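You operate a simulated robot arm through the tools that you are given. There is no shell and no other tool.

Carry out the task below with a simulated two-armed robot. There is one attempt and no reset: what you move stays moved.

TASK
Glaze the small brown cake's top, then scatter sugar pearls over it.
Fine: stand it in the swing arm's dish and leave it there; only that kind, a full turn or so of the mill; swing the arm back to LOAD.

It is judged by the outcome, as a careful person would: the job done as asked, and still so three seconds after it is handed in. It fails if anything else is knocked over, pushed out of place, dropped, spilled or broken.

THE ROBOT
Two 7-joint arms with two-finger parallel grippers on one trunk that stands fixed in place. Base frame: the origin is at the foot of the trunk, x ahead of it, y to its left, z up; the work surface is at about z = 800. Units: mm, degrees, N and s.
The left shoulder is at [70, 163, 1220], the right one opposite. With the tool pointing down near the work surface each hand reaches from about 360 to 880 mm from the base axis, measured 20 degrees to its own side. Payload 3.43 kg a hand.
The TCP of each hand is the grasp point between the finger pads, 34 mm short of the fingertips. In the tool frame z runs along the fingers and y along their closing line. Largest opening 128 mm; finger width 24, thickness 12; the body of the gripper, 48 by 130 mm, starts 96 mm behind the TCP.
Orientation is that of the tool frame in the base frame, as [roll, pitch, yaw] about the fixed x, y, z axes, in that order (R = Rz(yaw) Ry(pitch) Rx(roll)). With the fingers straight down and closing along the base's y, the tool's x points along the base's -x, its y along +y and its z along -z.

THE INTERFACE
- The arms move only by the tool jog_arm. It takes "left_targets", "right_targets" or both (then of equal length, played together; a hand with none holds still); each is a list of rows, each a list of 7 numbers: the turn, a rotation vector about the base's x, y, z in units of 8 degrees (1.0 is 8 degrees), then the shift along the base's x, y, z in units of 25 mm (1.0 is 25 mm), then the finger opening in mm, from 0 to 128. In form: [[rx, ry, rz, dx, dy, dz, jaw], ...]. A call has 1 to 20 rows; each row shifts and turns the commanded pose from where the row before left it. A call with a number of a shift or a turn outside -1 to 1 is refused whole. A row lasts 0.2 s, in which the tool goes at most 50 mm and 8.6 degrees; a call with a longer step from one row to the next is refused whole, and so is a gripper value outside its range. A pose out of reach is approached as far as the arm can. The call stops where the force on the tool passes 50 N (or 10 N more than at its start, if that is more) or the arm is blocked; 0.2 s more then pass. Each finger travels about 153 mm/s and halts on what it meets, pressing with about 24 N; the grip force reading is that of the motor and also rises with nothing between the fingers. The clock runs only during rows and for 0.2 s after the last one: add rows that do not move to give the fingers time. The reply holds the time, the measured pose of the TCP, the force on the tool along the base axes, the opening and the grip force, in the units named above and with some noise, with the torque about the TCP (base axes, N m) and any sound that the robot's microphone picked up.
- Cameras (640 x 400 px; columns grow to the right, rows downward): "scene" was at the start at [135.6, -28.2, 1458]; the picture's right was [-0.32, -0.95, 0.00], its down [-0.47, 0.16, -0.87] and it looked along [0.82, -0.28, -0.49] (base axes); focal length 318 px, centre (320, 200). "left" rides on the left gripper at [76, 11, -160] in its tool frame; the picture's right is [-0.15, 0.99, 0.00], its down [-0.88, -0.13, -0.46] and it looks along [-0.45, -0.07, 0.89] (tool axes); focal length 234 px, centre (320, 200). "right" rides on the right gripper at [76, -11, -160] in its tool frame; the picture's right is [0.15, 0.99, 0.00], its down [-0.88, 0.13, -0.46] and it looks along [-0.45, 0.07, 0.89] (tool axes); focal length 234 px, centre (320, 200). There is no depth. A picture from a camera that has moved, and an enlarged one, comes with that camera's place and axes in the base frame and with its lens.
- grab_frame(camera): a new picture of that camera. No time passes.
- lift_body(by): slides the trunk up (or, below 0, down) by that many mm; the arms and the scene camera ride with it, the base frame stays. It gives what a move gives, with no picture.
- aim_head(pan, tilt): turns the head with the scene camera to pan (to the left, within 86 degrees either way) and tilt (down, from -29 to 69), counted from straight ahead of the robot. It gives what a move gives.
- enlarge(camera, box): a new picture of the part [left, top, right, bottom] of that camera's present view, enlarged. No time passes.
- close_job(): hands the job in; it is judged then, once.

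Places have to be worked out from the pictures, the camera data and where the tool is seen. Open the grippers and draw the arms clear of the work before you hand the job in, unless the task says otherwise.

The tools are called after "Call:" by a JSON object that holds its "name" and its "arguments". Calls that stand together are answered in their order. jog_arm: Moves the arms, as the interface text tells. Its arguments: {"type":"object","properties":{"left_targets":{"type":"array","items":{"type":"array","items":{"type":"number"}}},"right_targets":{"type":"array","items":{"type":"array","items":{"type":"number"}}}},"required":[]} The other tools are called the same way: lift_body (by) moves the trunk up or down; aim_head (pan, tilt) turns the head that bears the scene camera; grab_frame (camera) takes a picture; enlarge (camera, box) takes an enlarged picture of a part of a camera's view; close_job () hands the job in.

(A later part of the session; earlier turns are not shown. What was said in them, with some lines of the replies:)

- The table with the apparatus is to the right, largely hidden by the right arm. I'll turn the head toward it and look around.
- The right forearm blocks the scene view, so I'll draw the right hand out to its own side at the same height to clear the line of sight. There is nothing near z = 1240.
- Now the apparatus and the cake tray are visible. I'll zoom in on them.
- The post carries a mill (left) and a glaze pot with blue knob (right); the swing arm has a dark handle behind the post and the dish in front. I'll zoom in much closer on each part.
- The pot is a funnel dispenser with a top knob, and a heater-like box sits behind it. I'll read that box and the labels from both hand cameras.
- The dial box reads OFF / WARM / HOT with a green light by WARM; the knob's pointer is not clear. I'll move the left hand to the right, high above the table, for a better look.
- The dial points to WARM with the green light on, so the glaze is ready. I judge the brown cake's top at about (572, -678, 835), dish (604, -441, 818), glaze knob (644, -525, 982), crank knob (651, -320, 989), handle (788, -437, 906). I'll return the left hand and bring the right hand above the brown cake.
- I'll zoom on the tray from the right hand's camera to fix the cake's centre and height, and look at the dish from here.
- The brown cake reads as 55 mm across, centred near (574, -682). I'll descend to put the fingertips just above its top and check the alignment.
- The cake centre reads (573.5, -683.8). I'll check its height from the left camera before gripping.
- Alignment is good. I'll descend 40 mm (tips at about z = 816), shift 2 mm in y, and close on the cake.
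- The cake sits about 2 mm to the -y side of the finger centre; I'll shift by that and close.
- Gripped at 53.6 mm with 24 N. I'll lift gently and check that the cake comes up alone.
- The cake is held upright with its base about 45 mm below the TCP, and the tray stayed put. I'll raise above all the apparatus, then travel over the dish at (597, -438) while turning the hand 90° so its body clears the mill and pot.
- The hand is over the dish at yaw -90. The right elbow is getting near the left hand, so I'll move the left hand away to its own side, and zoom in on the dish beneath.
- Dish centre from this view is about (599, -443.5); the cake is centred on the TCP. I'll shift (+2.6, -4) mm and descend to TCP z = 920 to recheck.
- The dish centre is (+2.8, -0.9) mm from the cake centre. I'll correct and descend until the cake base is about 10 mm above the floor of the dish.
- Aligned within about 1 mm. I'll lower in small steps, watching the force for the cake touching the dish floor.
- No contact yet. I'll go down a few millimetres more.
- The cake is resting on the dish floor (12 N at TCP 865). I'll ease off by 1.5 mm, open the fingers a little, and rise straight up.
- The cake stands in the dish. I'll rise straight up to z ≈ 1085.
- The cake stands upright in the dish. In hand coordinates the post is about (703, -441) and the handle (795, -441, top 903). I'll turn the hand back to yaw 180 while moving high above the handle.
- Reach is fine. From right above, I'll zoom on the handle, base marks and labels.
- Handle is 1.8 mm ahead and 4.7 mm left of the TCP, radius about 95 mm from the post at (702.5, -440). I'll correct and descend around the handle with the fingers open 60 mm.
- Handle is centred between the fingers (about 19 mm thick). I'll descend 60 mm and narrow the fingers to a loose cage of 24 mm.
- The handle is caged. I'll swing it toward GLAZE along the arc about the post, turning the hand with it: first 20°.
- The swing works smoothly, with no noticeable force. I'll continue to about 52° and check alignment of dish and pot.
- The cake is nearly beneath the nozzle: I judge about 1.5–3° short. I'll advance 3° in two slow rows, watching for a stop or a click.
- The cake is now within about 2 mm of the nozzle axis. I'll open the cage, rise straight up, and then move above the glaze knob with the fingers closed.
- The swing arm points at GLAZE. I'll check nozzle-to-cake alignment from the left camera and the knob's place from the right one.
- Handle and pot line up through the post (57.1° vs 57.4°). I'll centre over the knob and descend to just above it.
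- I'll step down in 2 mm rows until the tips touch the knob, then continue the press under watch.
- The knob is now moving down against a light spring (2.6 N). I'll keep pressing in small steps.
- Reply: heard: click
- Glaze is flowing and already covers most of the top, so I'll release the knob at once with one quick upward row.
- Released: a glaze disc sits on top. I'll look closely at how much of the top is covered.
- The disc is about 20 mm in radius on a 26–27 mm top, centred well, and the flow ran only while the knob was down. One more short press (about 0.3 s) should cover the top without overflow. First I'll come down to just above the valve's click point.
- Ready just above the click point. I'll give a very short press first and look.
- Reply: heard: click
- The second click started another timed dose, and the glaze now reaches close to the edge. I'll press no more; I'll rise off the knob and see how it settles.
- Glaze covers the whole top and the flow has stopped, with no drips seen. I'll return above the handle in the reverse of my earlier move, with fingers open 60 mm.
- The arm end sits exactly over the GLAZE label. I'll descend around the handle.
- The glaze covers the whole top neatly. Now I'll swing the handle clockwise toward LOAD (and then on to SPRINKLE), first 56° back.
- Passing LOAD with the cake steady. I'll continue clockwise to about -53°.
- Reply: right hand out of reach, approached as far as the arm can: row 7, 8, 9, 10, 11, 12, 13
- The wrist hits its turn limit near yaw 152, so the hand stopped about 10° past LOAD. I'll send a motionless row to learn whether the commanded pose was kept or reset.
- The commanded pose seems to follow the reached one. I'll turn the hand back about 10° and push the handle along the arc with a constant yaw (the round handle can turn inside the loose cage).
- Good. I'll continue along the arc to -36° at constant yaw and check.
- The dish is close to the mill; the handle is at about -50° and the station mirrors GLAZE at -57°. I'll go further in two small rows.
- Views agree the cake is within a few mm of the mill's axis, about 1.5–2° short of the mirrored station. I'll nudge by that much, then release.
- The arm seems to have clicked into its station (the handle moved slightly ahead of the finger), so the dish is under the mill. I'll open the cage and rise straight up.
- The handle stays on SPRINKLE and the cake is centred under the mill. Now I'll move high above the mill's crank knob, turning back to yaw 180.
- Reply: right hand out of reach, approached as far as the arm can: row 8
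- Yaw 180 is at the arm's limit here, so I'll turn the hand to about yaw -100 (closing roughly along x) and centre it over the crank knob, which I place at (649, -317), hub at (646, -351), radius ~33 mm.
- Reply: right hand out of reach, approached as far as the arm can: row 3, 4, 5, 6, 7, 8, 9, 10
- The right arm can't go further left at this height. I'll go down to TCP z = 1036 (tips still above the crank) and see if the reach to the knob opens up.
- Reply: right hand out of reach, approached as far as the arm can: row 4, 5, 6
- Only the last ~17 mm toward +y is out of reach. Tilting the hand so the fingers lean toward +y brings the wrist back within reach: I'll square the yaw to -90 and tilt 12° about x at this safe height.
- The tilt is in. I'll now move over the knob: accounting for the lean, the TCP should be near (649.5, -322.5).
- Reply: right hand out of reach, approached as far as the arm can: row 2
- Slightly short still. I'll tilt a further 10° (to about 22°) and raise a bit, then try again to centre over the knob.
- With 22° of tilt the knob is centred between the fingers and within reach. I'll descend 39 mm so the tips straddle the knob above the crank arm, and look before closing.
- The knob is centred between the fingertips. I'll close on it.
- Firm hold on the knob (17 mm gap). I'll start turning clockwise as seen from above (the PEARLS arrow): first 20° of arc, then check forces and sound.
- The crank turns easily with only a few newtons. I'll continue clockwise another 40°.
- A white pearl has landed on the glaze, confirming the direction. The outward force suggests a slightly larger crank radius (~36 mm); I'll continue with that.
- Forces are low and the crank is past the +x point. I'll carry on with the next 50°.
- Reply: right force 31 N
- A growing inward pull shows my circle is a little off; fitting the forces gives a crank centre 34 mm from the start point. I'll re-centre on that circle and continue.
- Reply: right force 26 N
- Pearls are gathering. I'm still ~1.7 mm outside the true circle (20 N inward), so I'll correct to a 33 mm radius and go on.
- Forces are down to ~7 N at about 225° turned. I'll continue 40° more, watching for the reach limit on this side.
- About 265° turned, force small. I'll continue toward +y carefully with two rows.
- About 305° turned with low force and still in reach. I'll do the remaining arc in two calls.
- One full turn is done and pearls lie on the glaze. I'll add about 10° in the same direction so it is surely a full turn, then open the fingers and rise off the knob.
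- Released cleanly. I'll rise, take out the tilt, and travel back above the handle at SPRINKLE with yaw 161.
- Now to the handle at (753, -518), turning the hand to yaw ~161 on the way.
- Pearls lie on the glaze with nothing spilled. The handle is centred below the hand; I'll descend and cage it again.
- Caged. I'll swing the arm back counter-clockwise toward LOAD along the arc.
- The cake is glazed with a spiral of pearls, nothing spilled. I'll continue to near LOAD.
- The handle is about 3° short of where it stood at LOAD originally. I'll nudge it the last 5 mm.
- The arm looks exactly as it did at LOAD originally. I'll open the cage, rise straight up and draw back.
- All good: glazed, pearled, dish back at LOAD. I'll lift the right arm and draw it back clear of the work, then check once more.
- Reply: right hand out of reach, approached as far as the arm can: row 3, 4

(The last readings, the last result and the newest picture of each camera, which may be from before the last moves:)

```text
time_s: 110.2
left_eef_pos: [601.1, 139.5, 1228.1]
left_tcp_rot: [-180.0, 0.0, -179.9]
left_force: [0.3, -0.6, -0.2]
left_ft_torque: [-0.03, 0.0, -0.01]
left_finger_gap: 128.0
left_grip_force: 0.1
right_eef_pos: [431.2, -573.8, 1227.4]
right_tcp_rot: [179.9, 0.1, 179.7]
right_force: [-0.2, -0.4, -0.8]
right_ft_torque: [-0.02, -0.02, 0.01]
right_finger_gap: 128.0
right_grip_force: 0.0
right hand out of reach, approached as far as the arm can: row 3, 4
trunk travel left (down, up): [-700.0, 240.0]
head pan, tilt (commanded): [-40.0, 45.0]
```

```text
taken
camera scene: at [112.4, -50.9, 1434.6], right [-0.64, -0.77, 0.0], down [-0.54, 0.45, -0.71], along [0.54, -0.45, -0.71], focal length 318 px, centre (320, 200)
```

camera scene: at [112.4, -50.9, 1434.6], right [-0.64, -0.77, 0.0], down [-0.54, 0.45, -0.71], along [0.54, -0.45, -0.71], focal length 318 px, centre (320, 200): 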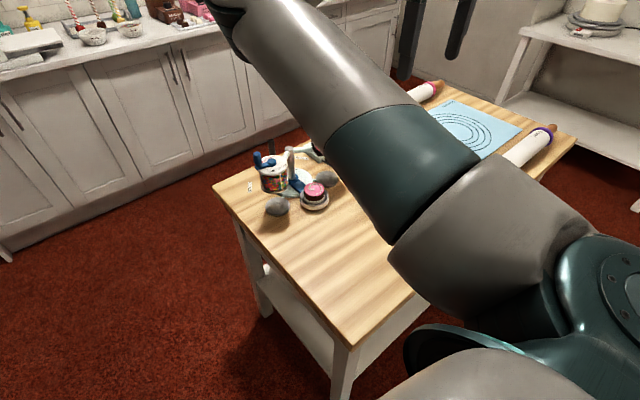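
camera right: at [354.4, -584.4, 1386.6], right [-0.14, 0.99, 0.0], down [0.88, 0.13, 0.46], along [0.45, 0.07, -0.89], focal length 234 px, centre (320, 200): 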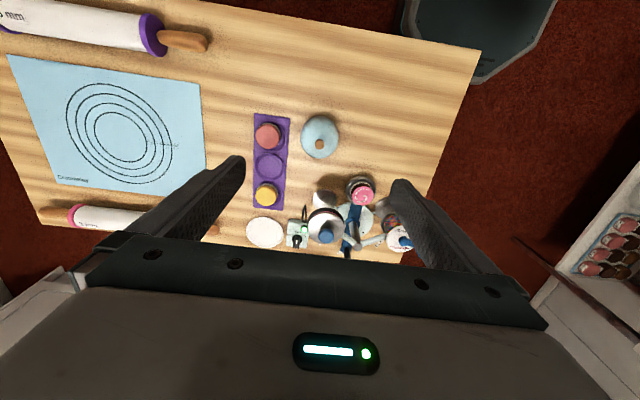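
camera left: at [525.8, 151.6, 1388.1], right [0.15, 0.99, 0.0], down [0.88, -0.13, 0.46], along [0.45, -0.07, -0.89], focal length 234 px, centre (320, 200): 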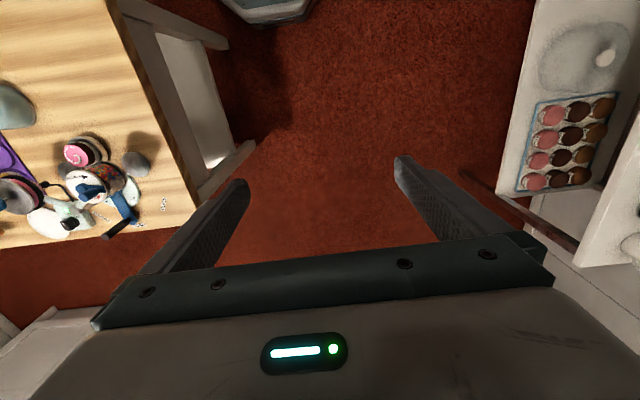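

I'll take a last close look at the cake, the trays and the surroundings before handing in.

Call:
{"name": "enlarge", "arguments": {"camera": "right", "box": [235, 100, 425, 260]}}

Call:
{"name": "enlarge", "arguments": {"camera": "scene", "box": [285, 165, 345, 220]}}

Call:
{"name": "enlarge", "arguments": {"camera": "left", "box": [0, 70, 200, 250]}}

```text
2.50 times, centred on (330, 180) of right
camera zoom: at [354.4, -584.4, 1386.6], right [-0.14, 0.99, 0.0], down [0.88, 0.13, 0.46], along [0.45, 0.07, -0.89], focal length 585 px, centre (295, 250)
```

zoom: 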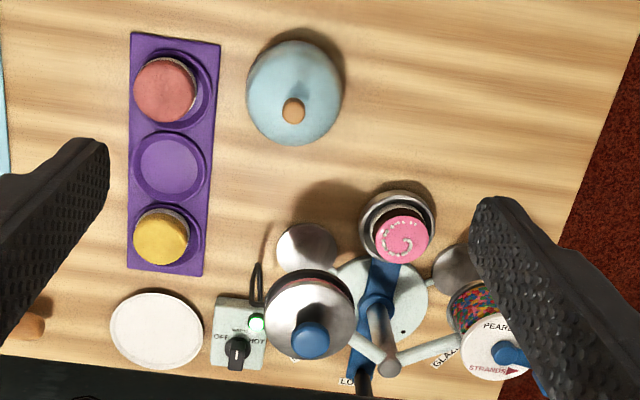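

```text
7.27 times, centred on (315, 192) of scene
camera zoom: at [112.4, -50.9, 1434.6], right [-0.64, -0.77, 0.0], down [-0.54, 0.45, -0.71], along [0.54, -0.45, -0.71], focal length 2309 px, centre (356, 254)
```

zoom: 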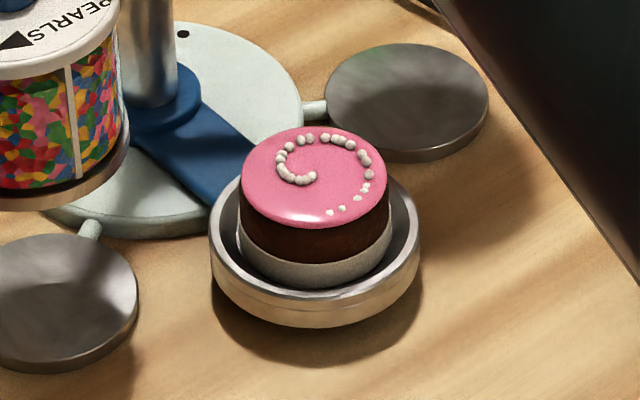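

```text
2.22 times, centred on (100, 160) of left
camera zoom: at [525.8, 151.6, 1388.1], right [0.15, 0.99, 0.0], down [0.88, -0.13, 0.46], along [0.45, -0.07, -0.89], focal length 520 px, centre (809, 289)
```

zoom: 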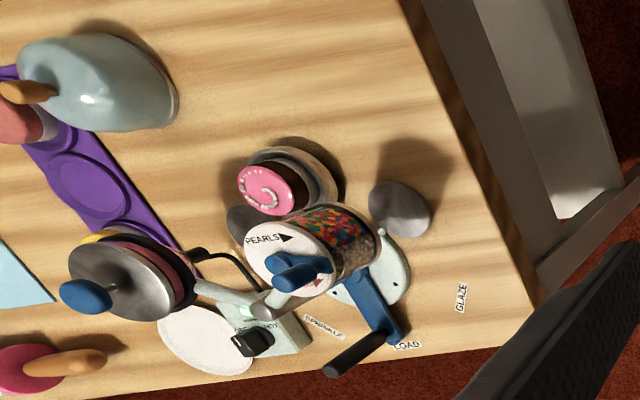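

Four bits at the end of the spiral look a little different; I'll zoom in on them.

Call:
{"name": "enlarge", "arguments": {"camera": "scene", "box": [305, 178, 327, 200]}}

Call:
{"name": "enlarge", "arguments": {"camera": "left", "box": [70, 138, 100, 166]}}

Call:
{"name": "enlarge", "arguments": {"camera": "right", "box": [345, 175, 380, 210]}}

```text
16.00 times, centred on (316, 189) of scene
camera zoom: at [112.4, -50.9, 1434.6], right [-0.64, -0.77, 0.0], down [-0.54, 0.45, -0.71], along [0.54, -0.45, -0.71], focal length 5080 px, centre (384, 376)
```

zoom: 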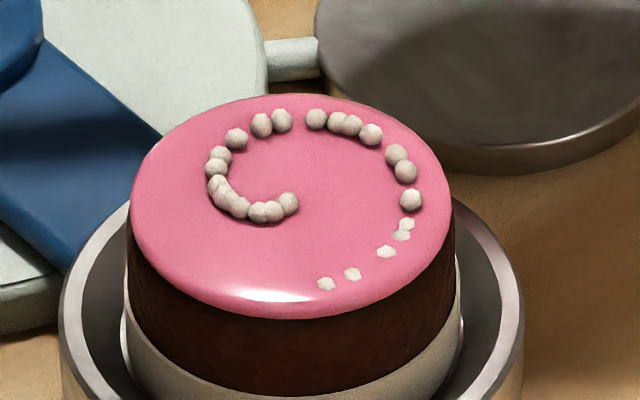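

```text
14.29 times, centred on (85, 152) of left
camera zoom: at [525.8, 151.6, 1388.1], right [0.15, 0.99, 0.0], down [0.88, -0.13, 0.46], along [0.45, -0.07, -0.89], focal length 3345 px, centre (3677, 886)
```

zoom: 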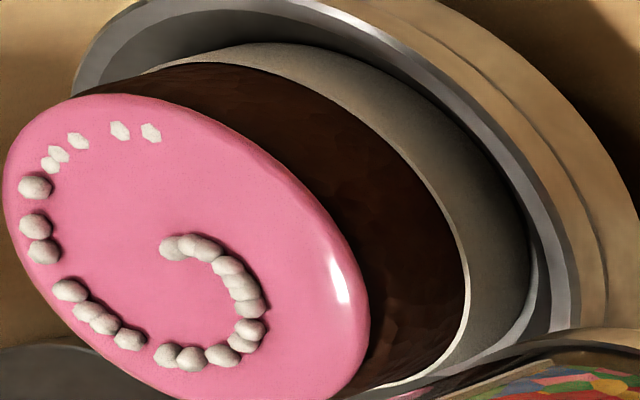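

```text
11.43 times, centred on (362, 192) of right
camera zoom: at [354.4, -584.4, 1386.6], right [-0.14, 0.99, 0.0], down [0.88, 0.13, 0.46], along [0.45, 0.07, -0.89], focal length 2676 px, centre (-166, 286)
```

zoom: 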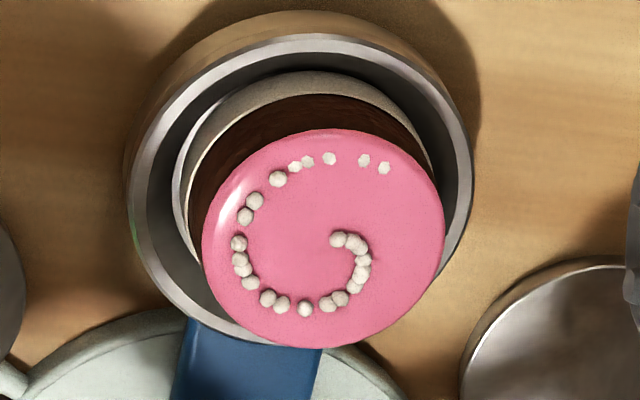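

All bits are white pearls, the outer ones just sitting a little deeper in the glaze. There are no strands, nothing spilled, the other cakes and tools are in place, and the arm is at LOAD. Both hands are open and clear, so I hand the job in.

Call:
{"name": "close_job", "arguments": {}}

```text
The job is handed in.
```

The brown cake is standing in the swing arm's dish, glazed, with sugar pearls on top, and the arm is back at LOAD. I handed the job in with both hands open and clear. No verdict came back with the hand-in.

- **Glaze:** I pressed the pump twice, because the first dose left a bare ring around the edge. Each press gives a timed dose I couldn't cut short, so the glaze now covers the whole top and sits slightly past the edge on one side. I saw no drips or spills.
- **Pearls:** I turned the mill clockwise, the way its PEARLS arrow points, for one full turn plus about 10°. The pearls lie in a spiral rather than evenly scattered. I saw no strands among them. A few outer pearls look sunk into the glaze.
- **Swing arm:** the handle is over the LOAD label, lined up as it was at the start.
- **Everything else:** in the last pictures the other cakes, the tray, the dome, the plate and the heater box look undisturbed.
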